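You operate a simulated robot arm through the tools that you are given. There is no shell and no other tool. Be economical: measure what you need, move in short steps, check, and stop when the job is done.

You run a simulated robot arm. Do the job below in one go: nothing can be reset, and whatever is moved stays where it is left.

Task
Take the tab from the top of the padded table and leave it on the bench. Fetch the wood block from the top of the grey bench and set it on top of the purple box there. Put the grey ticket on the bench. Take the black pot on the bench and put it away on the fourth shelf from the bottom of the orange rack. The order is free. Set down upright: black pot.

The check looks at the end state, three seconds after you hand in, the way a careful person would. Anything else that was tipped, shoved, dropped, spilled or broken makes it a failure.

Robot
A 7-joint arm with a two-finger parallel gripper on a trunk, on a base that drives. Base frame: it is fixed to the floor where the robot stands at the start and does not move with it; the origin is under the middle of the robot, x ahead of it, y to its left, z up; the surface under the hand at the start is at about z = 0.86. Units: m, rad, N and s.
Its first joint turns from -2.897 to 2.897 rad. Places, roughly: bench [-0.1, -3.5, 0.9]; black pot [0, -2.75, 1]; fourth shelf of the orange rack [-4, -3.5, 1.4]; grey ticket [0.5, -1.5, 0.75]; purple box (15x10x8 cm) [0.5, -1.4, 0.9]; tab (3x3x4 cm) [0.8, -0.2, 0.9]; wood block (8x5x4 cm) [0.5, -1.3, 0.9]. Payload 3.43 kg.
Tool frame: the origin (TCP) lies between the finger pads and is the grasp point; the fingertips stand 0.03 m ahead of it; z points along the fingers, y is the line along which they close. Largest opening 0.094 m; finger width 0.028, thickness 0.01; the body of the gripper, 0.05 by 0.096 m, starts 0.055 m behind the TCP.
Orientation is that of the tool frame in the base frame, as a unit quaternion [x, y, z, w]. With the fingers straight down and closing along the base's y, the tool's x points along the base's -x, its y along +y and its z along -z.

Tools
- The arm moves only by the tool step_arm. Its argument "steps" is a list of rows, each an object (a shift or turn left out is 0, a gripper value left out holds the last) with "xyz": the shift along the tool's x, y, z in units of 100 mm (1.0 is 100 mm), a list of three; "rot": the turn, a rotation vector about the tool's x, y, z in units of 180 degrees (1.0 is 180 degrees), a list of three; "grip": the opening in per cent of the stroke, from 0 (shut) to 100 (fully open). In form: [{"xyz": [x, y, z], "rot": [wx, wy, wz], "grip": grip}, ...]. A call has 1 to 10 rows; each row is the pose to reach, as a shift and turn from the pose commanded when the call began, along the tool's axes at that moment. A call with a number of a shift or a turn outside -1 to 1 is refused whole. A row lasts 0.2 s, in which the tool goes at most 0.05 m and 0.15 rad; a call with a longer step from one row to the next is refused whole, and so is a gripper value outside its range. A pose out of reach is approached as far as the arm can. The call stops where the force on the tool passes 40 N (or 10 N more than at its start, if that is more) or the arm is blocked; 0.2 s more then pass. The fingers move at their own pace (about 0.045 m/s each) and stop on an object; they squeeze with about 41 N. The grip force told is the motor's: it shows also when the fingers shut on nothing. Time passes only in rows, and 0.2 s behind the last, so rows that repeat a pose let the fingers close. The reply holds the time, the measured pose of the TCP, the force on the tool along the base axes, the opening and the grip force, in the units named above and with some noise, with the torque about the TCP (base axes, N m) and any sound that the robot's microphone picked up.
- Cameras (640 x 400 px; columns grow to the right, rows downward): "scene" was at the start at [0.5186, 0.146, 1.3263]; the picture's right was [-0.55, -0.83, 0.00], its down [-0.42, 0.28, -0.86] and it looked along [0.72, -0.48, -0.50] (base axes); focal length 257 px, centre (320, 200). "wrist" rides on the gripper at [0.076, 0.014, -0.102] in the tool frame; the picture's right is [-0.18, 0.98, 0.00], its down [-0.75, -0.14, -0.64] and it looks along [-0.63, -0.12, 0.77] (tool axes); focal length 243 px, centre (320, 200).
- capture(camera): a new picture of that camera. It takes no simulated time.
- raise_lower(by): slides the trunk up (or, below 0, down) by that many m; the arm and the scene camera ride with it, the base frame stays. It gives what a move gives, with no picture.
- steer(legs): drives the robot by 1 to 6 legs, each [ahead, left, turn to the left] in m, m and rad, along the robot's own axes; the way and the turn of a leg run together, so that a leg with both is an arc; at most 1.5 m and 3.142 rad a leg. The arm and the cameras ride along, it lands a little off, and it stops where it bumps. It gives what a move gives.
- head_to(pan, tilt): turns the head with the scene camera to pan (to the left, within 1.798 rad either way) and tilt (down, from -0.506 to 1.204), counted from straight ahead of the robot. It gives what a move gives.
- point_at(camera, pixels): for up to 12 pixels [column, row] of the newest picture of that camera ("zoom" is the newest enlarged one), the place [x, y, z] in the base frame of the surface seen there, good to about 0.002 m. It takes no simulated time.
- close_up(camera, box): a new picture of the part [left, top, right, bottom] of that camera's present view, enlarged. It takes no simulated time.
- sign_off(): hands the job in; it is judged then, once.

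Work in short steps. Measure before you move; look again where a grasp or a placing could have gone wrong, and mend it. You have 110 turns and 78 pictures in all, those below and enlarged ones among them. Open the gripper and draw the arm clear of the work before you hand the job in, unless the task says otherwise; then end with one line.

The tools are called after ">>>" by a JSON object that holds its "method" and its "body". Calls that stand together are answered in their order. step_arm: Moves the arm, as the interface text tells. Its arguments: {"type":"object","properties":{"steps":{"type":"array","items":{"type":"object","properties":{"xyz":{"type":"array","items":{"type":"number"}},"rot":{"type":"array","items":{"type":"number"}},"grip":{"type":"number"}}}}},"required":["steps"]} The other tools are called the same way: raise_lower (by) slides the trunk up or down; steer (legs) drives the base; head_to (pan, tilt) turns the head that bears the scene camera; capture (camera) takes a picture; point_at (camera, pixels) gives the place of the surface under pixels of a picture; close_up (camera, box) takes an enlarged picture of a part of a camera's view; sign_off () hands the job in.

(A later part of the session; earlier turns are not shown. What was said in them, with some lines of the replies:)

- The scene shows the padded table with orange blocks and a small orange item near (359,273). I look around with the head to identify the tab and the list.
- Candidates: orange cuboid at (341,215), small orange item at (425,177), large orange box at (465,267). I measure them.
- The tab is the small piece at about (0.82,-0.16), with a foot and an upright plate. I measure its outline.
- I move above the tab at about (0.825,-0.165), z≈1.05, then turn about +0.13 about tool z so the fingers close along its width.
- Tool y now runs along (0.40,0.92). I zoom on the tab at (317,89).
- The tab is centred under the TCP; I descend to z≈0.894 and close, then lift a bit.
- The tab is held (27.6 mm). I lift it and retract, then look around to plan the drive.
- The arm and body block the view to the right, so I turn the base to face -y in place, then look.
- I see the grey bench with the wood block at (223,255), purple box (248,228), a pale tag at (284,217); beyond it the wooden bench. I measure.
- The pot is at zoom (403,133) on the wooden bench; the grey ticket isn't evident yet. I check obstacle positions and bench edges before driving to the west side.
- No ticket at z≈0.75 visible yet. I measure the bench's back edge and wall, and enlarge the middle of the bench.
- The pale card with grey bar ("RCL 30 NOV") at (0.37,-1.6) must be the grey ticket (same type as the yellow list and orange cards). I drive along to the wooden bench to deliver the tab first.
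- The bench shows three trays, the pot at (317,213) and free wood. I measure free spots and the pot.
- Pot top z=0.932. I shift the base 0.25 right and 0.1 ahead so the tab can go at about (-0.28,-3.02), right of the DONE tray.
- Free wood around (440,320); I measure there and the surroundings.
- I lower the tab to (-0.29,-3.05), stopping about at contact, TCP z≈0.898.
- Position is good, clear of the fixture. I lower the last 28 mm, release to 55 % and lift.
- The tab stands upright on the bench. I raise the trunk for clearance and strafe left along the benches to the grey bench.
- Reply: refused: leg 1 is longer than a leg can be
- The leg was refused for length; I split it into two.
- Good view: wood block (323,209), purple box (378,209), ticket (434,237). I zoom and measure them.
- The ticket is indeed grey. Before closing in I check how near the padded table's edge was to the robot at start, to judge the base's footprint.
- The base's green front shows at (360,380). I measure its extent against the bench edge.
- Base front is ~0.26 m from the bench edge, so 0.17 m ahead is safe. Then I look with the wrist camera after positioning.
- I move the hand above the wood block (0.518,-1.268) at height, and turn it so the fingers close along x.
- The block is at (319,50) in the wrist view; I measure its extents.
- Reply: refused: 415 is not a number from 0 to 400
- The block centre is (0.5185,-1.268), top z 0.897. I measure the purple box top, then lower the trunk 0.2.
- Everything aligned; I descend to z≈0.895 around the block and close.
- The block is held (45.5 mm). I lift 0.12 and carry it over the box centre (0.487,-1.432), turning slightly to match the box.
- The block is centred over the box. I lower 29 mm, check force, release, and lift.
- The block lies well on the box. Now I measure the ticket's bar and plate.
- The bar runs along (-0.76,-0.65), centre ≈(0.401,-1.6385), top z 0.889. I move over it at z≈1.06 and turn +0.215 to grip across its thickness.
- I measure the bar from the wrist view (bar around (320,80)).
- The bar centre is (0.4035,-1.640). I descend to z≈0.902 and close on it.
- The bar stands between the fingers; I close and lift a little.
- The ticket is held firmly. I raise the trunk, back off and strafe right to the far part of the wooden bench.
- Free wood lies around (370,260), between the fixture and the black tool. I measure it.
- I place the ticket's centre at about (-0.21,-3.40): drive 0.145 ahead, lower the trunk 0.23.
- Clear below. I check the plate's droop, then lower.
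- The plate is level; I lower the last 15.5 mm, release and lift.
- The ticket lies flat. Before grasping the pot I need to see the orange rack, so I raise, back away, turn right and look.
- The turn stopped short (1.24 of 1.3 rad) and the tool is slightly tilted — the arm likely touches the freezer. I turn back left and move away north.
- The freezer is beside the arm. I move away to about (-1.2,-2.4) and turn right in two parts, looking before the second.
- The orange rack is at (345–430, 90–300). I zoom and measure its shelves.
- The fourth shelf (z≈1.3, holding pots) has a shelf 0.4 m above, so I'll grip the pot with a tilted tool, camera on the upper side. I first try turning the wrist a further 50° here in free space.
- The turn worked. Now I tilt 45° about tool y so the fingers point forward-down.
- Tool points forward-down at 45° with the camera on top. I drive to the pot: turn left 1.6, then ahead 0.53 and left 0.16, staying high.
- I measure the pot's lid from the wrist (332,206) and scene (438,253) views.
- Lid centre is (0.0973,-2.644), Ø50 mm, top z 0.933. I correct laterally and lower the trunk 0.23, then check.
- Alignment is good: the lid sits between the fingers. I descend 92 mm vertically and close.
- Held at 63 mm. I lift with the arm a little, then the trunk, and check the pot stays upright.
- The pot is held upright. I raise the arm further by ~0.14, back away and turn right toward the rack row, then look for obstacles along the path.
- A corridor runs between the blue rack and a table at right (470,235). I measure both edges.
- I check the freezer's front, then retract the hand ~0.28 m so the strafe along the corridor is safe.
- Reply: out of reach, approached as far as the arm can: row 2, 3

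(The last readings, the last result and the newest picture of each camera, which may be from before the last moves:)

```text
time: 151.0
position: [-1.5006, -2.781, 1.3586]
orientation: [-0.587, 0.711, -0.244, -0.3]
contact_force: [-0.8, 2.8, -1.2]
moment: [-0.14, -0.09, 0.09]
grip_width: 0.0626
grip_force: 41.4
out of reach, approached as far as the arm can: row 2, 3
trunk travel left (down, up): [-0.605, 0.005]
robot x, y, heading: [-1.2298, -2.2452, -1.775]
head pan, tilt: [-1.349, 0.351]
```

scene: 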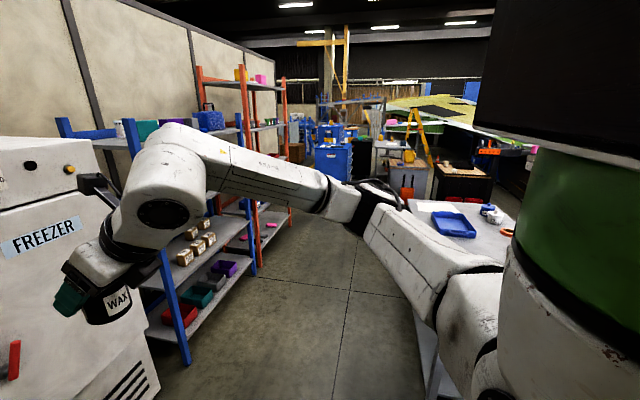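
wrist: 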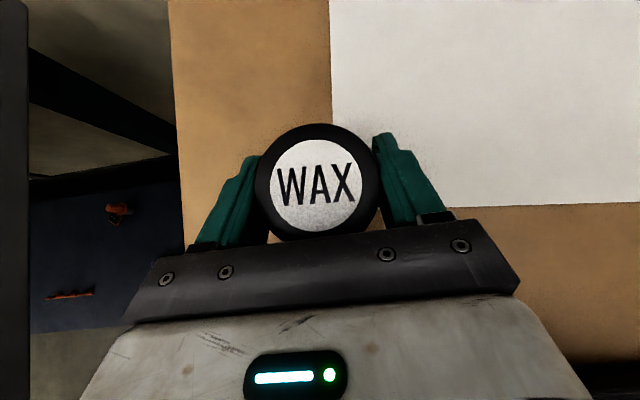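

The arm reached its near limit; I ease forward slightly, then drive forward 0.48 and strafe right along the corridor.

>>> {"method": "step_arm", "body": {"steps": [{"xyz": [-0.0, 0, 0.0]}, {"xyz": [0.25, 0, 0.25]}, {"xyz": [0.35, 0, 0.35]}]}}

>>> {"method": "steer", "body": {"legs": [[0.48, 0, 0], [0, -1.1, 0], [0, -1.1, 0]]}}

>>> {"method": "head_to", "body": {"pan": -0.1, "tilt": 0.3}}

>>> {"method": "capture", "body": {"camera": "scene"}}

```text
time: 151.8
position: [-1.5113, -2.8324, 1.3584]
orientation: [-0.585, 0.713, -0.242, -0.301]
contact_force: [0.1, -1.0, -1.9]
moment: [0.03, 0.01, 0.02]
grip_width: 0.0629
grip_force: 40.7
trunk travel left (down, up): [-0.605, 0.005]
robot x, y, heading: [-1.2295, -2.2412, -1.782]
head pan, tilt: [-1.349, 0.351]
```

```text
time: 165.1
position: [-3.7558, -2.8694, 1.3579]
orientation: [-0.589, 0.71, -0.245, -0.299]
contact_force: [-0.5, 0.2, -1.0]
moment: [0.01, 0.01, 0.01]
grip_width: 0.0625
grip_force: 40.9
trunk travel left (down, up): [-0.605, 0.005]
robot x, y, heading: [-3.4807, -2.2779, -1.77]
head pan, tilt: [-1.349, 0.351]
```

```text
time: 166.5
position: [-3.7556, -2.8697, 1.3589]
orientation: [-0.588, 0.711, -0.243, -0.299]
contact_force: [-0.3, 0.4, 0.1]
moment: [-0.01, -0.01, 0.0]
grip_width: 0.0623
grip_force: 41.1
trunk travel left (down, up): [-0.605, 0.005]
robot x, y, heading: [-3.4806, -2.2739, -1.773]
head pan, tilt: [-0.099, 0.3]
```

```text
20 pictures are left
```

scene: 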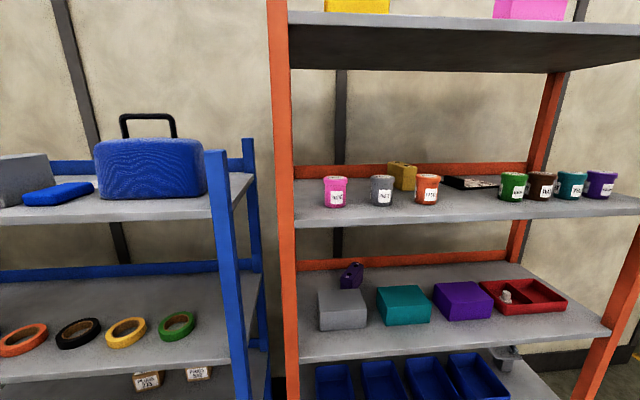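

The pot shelf is clearly visible with a gap around (465,195). I measure the pots, gap, shelf edges and the shelves below to confirm the count.

>>> {"method": "point_at", "body": {"camera": "scene", "pixels": [[470, 208], [470, 195], [440, 200], [500, 197], [427, 178], [513, 178], [425, 200], [470, 216], [550, 310], [600, 375], [400, 50], [470, 183]]}}

>>> {"method": "close_up", "body": {"camera": "scene", "box": [380, 130, 560, 240]}}

>>> {"method": "head_to", "body": {"pan": -0.1, "tilt": 0.75}}

>>> {"method": "capture", "body": {"camera": "scene"}}

```text
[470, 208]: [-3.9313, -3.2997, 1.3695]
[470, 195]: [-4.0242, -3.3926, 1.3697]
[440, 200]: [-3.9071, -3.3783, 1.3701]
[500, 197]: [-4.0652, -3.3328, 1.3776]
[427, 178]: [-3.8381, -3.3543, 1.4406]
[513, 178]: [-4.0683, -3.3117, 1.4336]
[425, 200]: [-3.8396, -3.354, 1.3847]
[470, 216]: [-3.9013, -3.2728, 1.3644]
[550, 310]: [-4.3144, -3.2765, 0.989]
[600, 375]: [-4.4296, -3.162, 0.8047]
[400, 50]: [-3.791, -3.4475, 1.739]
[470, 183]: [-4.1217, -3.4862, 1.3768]
```

```text
3.56 times, centred on (470, 185) of scene
```

zoom: 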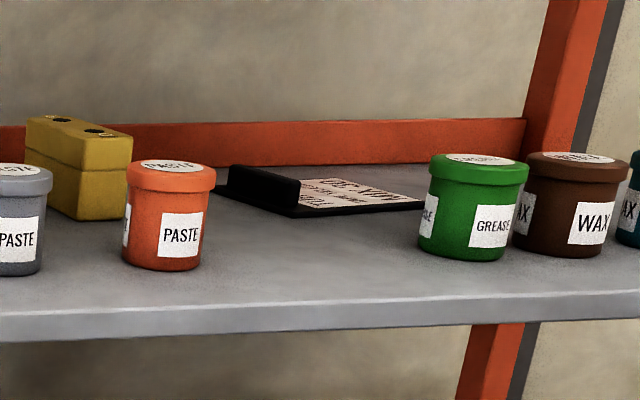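

```text
time: 167.4
position: [-3.756, -2.8693, 1.3591]
orientation: [-0.588, 0.711, -0.243, -0.3]
contact_force: [-0.5, 0.5, -1.3]
moment: [-0.01, -0.02, -0.01]
grip_width: 0.0623
grip_force: 40.8
trunk travel left (down, up): [-0.605, 0.005]
robot x, y, heading: [-3.479, -2.2742, -1.772]
head pan, tilt: [-0.099, 0.75]
```

```text
18 pictures are left
```

scene: 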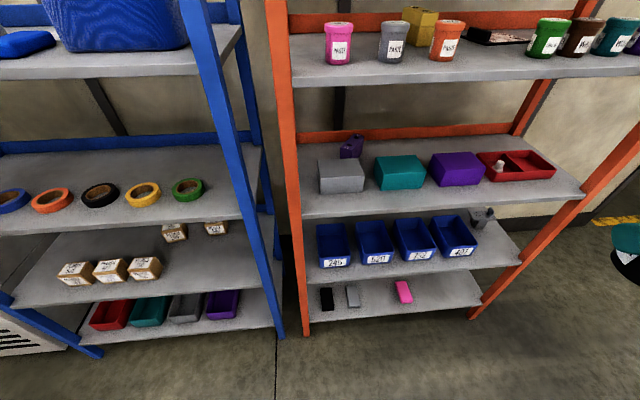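

Fourth shelf confirmed (z=1.370). The gap's centre is about (-3.958,-3.357) between the orange and green pots. I raise the arm 0.1, drive 0.3 ahead and 0.1 right, then check.

>>> {"method": "step_arm", "body": {"steps": [{"xyz": [0.3, 0, -0.3]}, {"xyz": [0.6, 0, -0.6]}, {"xyz": [0.72, 0, -0.72]}]}}

>>> {"method": "steer", "body": {"legs": [[0.3, -0.1, 0]]}}

>>> {"method": "head_to", "body": {"pan": -0.3, "tilt": 0.35}}

>>> {"method": "capture", "body": {"camera": "scene"}}

>>> {"method": "capture", "body": {"camera": "wrist"}}

```text
time: 168.2
position: [-3.7551, -2.8695, 1.4605]
orientation: [-0.588, 0.711, -0.244, -0.299]
contact_force: [-0.9, 0.1, -1.9]
moment: [0.03, 0.01, 0.02]
grip_width: 0.0622
grip_force: 40.7
trunk travel left (down, up): [-0.605, 0.005]
robot x, y, heading: [-3.4759, -2.2773, -1.768]
head pan, tilt: [-0.099, 0.75]
```

```text
time: 170.3
position: [-3.9117, -3.1441, 1.461]
orientation: [-0.588, 0.71, -0.243, -0.3]
contact_force: [-0.2, -0.3, -1.3]
moment: [-0.01, 0.0, -0.02]
grip_width: 0.0624
grip_force: 41.3
trunk travel left (down, up): [-0.605, 0.005]
robot x, y, heading: [-3.6377, -2.552, -1.765]
head pan, tilt: [-0.099, 0.75]
```

```text
time: 171.2
position: [-3.9127, -3.1435, 1.46]
orientation: [-0.588, 0.711, -0.243, -0.299]
contact_force: [0.9, -0.6, -2.2]
moment: [-0.02, -0.01, 0.02]
grip_width: 0.0621
grip_force: 40.3
trunk travel left (down, up): [-0.605, 0.005]
robot x, y, heading: [-3.6332, -2.5543, -1.767]
head pan, tilt: [-0.3, 0.351]
```

```text
17 pictures are left
```

scene: 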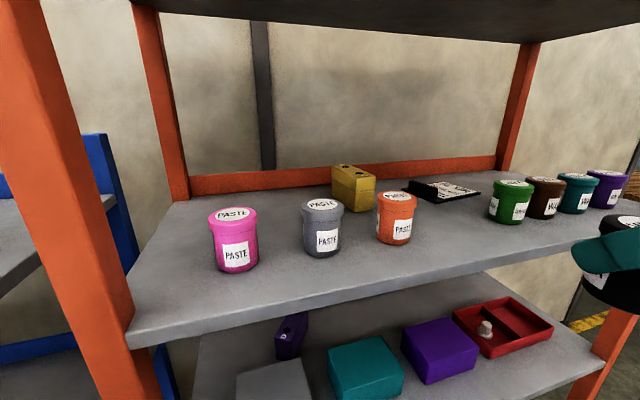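

```text
16 pictures are left
```

wrist: 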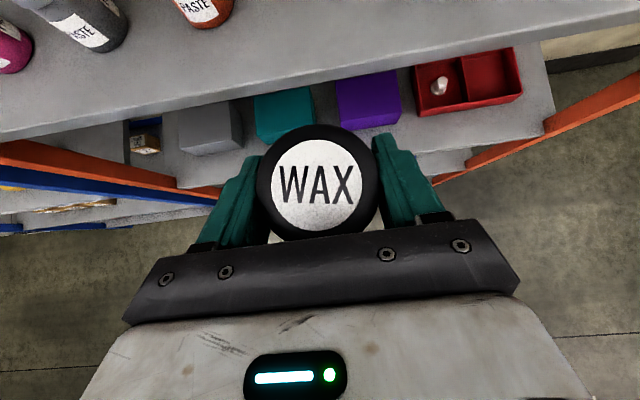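

I re-measure the neighbouring pots' lids and the shelf edge from here.

>>> {"method": "point_at", "body": {"camera": "scene", "pixels": [[397, 196], [414, 198], [514, 185], [492, 186], [460, 250], [480, 258], [450, 225], [470, 200], [435, 192]]}}

```text
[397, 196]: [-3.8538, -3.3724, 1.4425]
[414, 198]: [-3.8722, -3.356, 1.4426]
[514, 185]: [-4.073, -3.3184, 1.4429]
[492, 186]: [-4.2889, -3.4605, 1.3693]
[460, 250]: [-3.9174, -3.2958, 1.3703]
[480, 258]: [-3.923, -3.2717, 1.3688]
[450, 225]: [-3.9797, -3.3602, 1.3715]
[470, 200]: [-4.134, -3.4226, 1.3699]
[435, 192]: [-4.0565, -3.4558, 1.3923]
```

Target TCP is (-3.962,-3.352): 0.214 m forward, 7 mm right. I move in at z 1.46 with the pot bottom at 1.406.

>>> {"method": "step_arm", "body": {"steps": [{"xyz": [0.25, 0.02, 0.25]}, {"xyz": [0.5, 0.04, 0.5]}, {"xyz": [0.757, 0.07, 0.757]}]}}

>>> {"method": "step_arm", "body": {"steps": [{"xyz": [0.25, 0, 0.25]}, {"xyz": [0.5, 0, 0.5]}, {"xyz": [0.757, 0, 0.757]}, {"xyz": [0.757, 0, 0.757]}]}}

>>> {"method": "capture", "body": {"camera": "scene"}}

>>> {"method": "capture", "body": {"camera": "wrist"}}

```text
time: 172.0
position: [-3.9403, -3.2465, 1.4609]
orientation: [-0.588, 0.711, -0.243, -0.299]
contact_force: [0.4, -0.9, -1.7]
moment: [0.01, 0.01, -0.04]
grip_width: 0.0621
grip_force: 41.4
trunk travel left (down, up): [-0.605, 0.005]
robot x, y, heading: [-3.6372, -2.5524, -1.768]
head pan, tilt: [-0.3, 0.351]
```

```text
time: 173.0
position: [-3.9592, -3.3519, 1.4614]
orientation: [-0.589, 0.71, -0.243, -0.3]
contact_force: [0.3, 0.9, -1.2]
moment: [0.04, -0.05, 0.02]
grip_width: 0.0623
grip_force: 41.1
trunk travel left (down, up): [-0.605, 0.005]
robot x, y, heading: [-3.6333, -2.5477, -1.766]
head pan, tilt: [-0.3, 0.351]
```

```text
15 pictures are left
```

scene: 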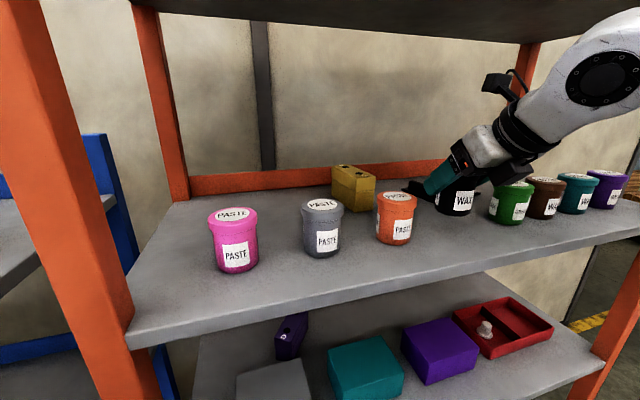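

```text
14 pictures are left
```

wrist: 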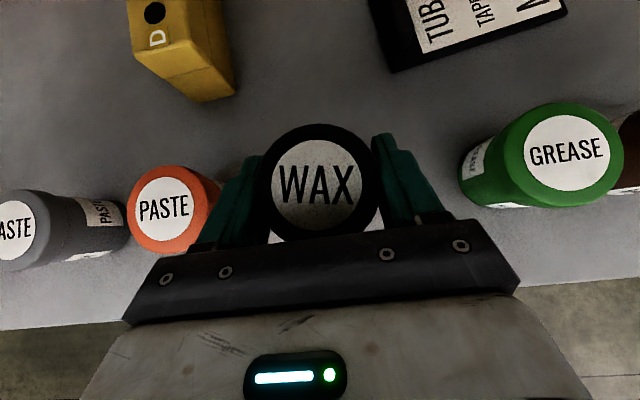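

In the wrist view orange looks closer than green, so I measure lids here.

>>> {"method": "point_at", "body": {"camera": "wrist", "pixels": [[163, 208], [209, 205], [568, 153], [515, 160], [316, 185], [262, 190], [375, 180], [240, 195], [390, 140]]}}

```text
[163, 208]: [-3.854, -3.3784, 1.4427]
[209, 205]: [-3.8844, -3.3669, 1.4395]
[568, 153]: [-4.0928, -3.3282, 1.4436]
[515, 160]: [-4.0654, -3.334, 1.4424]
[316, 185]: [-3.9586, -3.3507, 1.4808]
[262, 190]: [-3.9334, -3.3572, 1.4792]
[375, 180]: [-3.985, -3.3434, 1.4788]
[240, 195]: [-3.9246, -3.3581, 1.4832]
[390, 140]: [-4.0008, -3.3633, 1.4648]
```

I shift 14 mm right to centre, then lower 36 mm onto the shelf.

>>> {"method": "step_arm", "body": {"steps": [{"xyz": [0, 0.14, 0]}, {"xyz": [-0.12, 0.14, 0.12]}, {"xyz": [-0.22, 0.14, 0.22]}, {"xyz": [-0.255, 0.14, 0.255]}, {"xyz": [-0.255, 0.14, 0.255]}]}}

>>> {"method": "close_up", "body": {"camera": "scene", "box": [370, 130, 550, 250]}}

```text
time: 174.2
position: [-3.974, -3.3484, 1.4261]
orientation: [-0.589, 0.71, -0.244, -0.299]
contact_force: [-0.3, -0.1, -1.9]
moment: [-0.01, 0.02, 0.03]
grip_width: 0.062
grip_force: 41.2
trunk travel left (down, up): [-0.605, 0.005]
robot x, y, heading: [-3.6328, -2.556, -1.772]
head pan, tilt: [-0.3, 0.351]
```

```text
3.33 times, centred on (460, 190) of scene
```

zoom: 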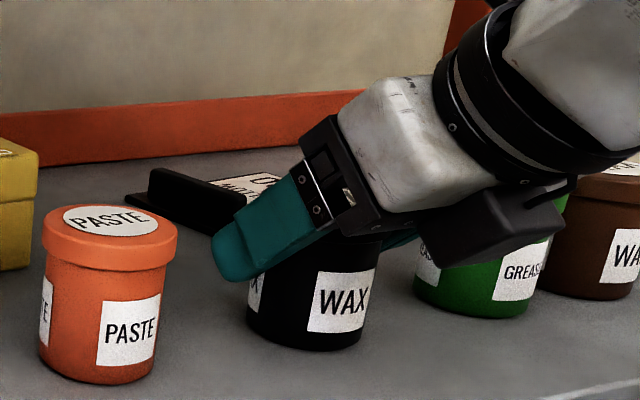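

No contact force yet; I lower in small increments to feel contact.

>>> {"method": "step_arm", "body": {"steps": [{"xyz": [-0.01, 0, 0.01]}, {"xyz": [-0.02, 0, 0.02]}, {"xyz": [-0.02, 0, 0.02]}]}}

```text
time: 175.0
position: [-3.9744, -3.3491, 1.426]
orientation: [-0.587, 0.711, -0.244, -0.301]
contact_force: [-1.0, 0.2, 16.6]
moment: [0.21, -0.29, 0.05]
grip_width: 0.0623
grip_force: 40.3
trunk travel left (down, up): [-0.605, 0.005]
robot x, y, heading: [-3.6339, -2.554, -1.768]
head pan, tilt: [-0.3, 0.351]
```

Contact is felt (16.6 N). I ease up 2 mm, open to 85 %, and check.

>>> {"method": "step_arm", "body": {"steps": [{"xyz": [0.018, 0, -0.018]}, {"xyz": [0.018, 0, -0.018], "grip": 85}, {"xyz": [0.018, 0, -0.018]}, {"xyz": [0.018, 0, -0.018]}, {"xyz": [0.018, 0, -0.018]}]}}

>>> {"method": "capture", "body": {"camera": "wrist"}}

```text
time: 176.2
position: [-3.9731, -3.3495, 1.4256]
orientation: [-0.589, 0.711, -0.244, -0.298]
contact_force: [-0.1, -0.1, -0.1]
moment: [0.04, 0.01, -0.01]
grip_width: 0.0801
grip_force: 0.1
trunk travel left (down, up): [-0.605, 0.005]
robot x, y, heading: [-3.6329, -2.5484, -1.771]
head pan, tilt: [-0.3, 0.351]
```

```text
12 pictures are left
```

wrist: 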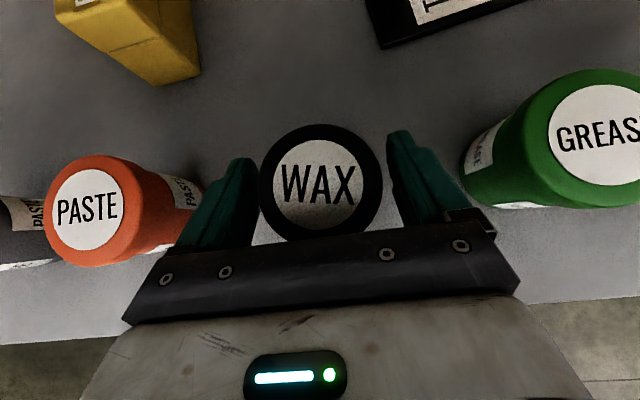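

The pot stands free between the fingers. I withdraw straight back horizontally.

>>> {"method": "step_arm", "body": {"steps": [{"xyz": [-0.15, 0, -0.15]}, {"xyz": [-0.4, 0, -0.4]}, {"xyz": [-0.7, 0, -0.7]}, {"xyz": [-0.95, 0, -0.95]}]}}

>>> {"method": "capture", "body": {"camera": "scene"}}

```text
time: 177.2
position: [-3.9476, -3.218, 1.4258]
orientation: [-0.588, 0.711, -0.244, -0.299]
contact_force: [-0.2, -0.5, 1.4]
moment: [0.02, -0.01, 0.03]
grip_width: 0.08
grip_force: 0.0
trunk travel left (down, up): [-0.605, 0.005]
robot x, y, heading: [-3.6336, -2.5502, -1.768]
head pan, tilt: [-0.3, 0.351]
```

```text
11 pictures are left
```

scene: 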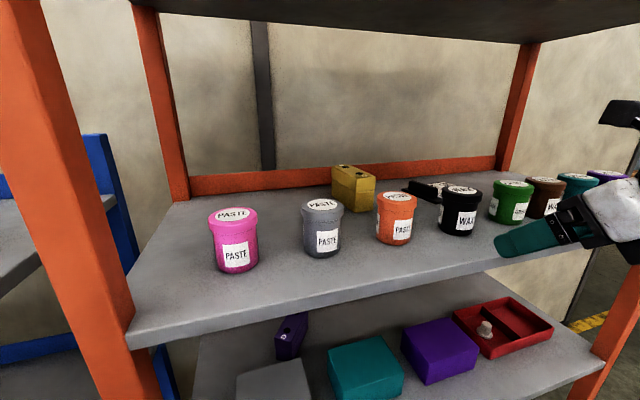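

The black pot stands upright in the row on the fourth shelf. I back the base away so the arm is clear and take a last look.

>>> {"method": "steer", "body": {"legs": [[-0.25, 0, 0]]}}

>>> {"method": "capture", "body": {"camera": "scene"}}

```text
time: 179.0
position: [-3.9001, -2.9735, 1.4257]
orientation: [-0.588, 0.711, -0.243, -0.299]
contact_force: [-0.3, -0.5, -0.2]
moment: [0.0, -0.03, 0.02]
grip_width: 0.08
grip_force: 0.0
trunk travel left (down, up): [-0.605, 0.005]
robot x, y, heading: [-3.5865, -2.3084, -1.767]
head pan, tilt: [-0.3, 0.351]
```

```text
10 pictures are left
```

scene: 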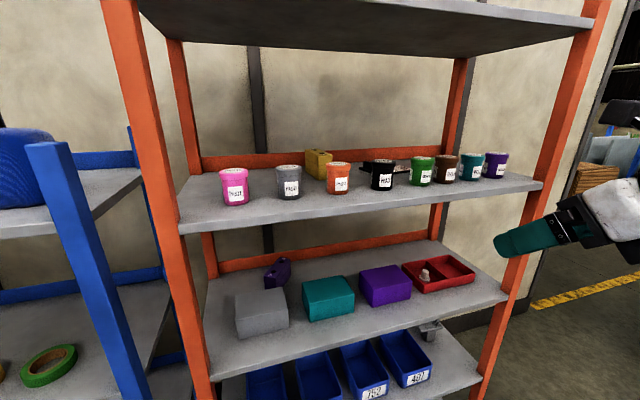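

All four items are placed, the gripper is open and the arm is clear, so I hand in.

>>> {"method": "sign_off", "body": {}}

```text
The job is handed in.
```

I handed the job in with all four items placed. The tab and the grey ticket are on the wooden bench, the wood block is on top of the purple box, and the black pot stands upright on the fourth shelf of the orange rack. One turn stopped short, most likely because the arm touched the freezer; the freezer looked undisturbed afterwards.
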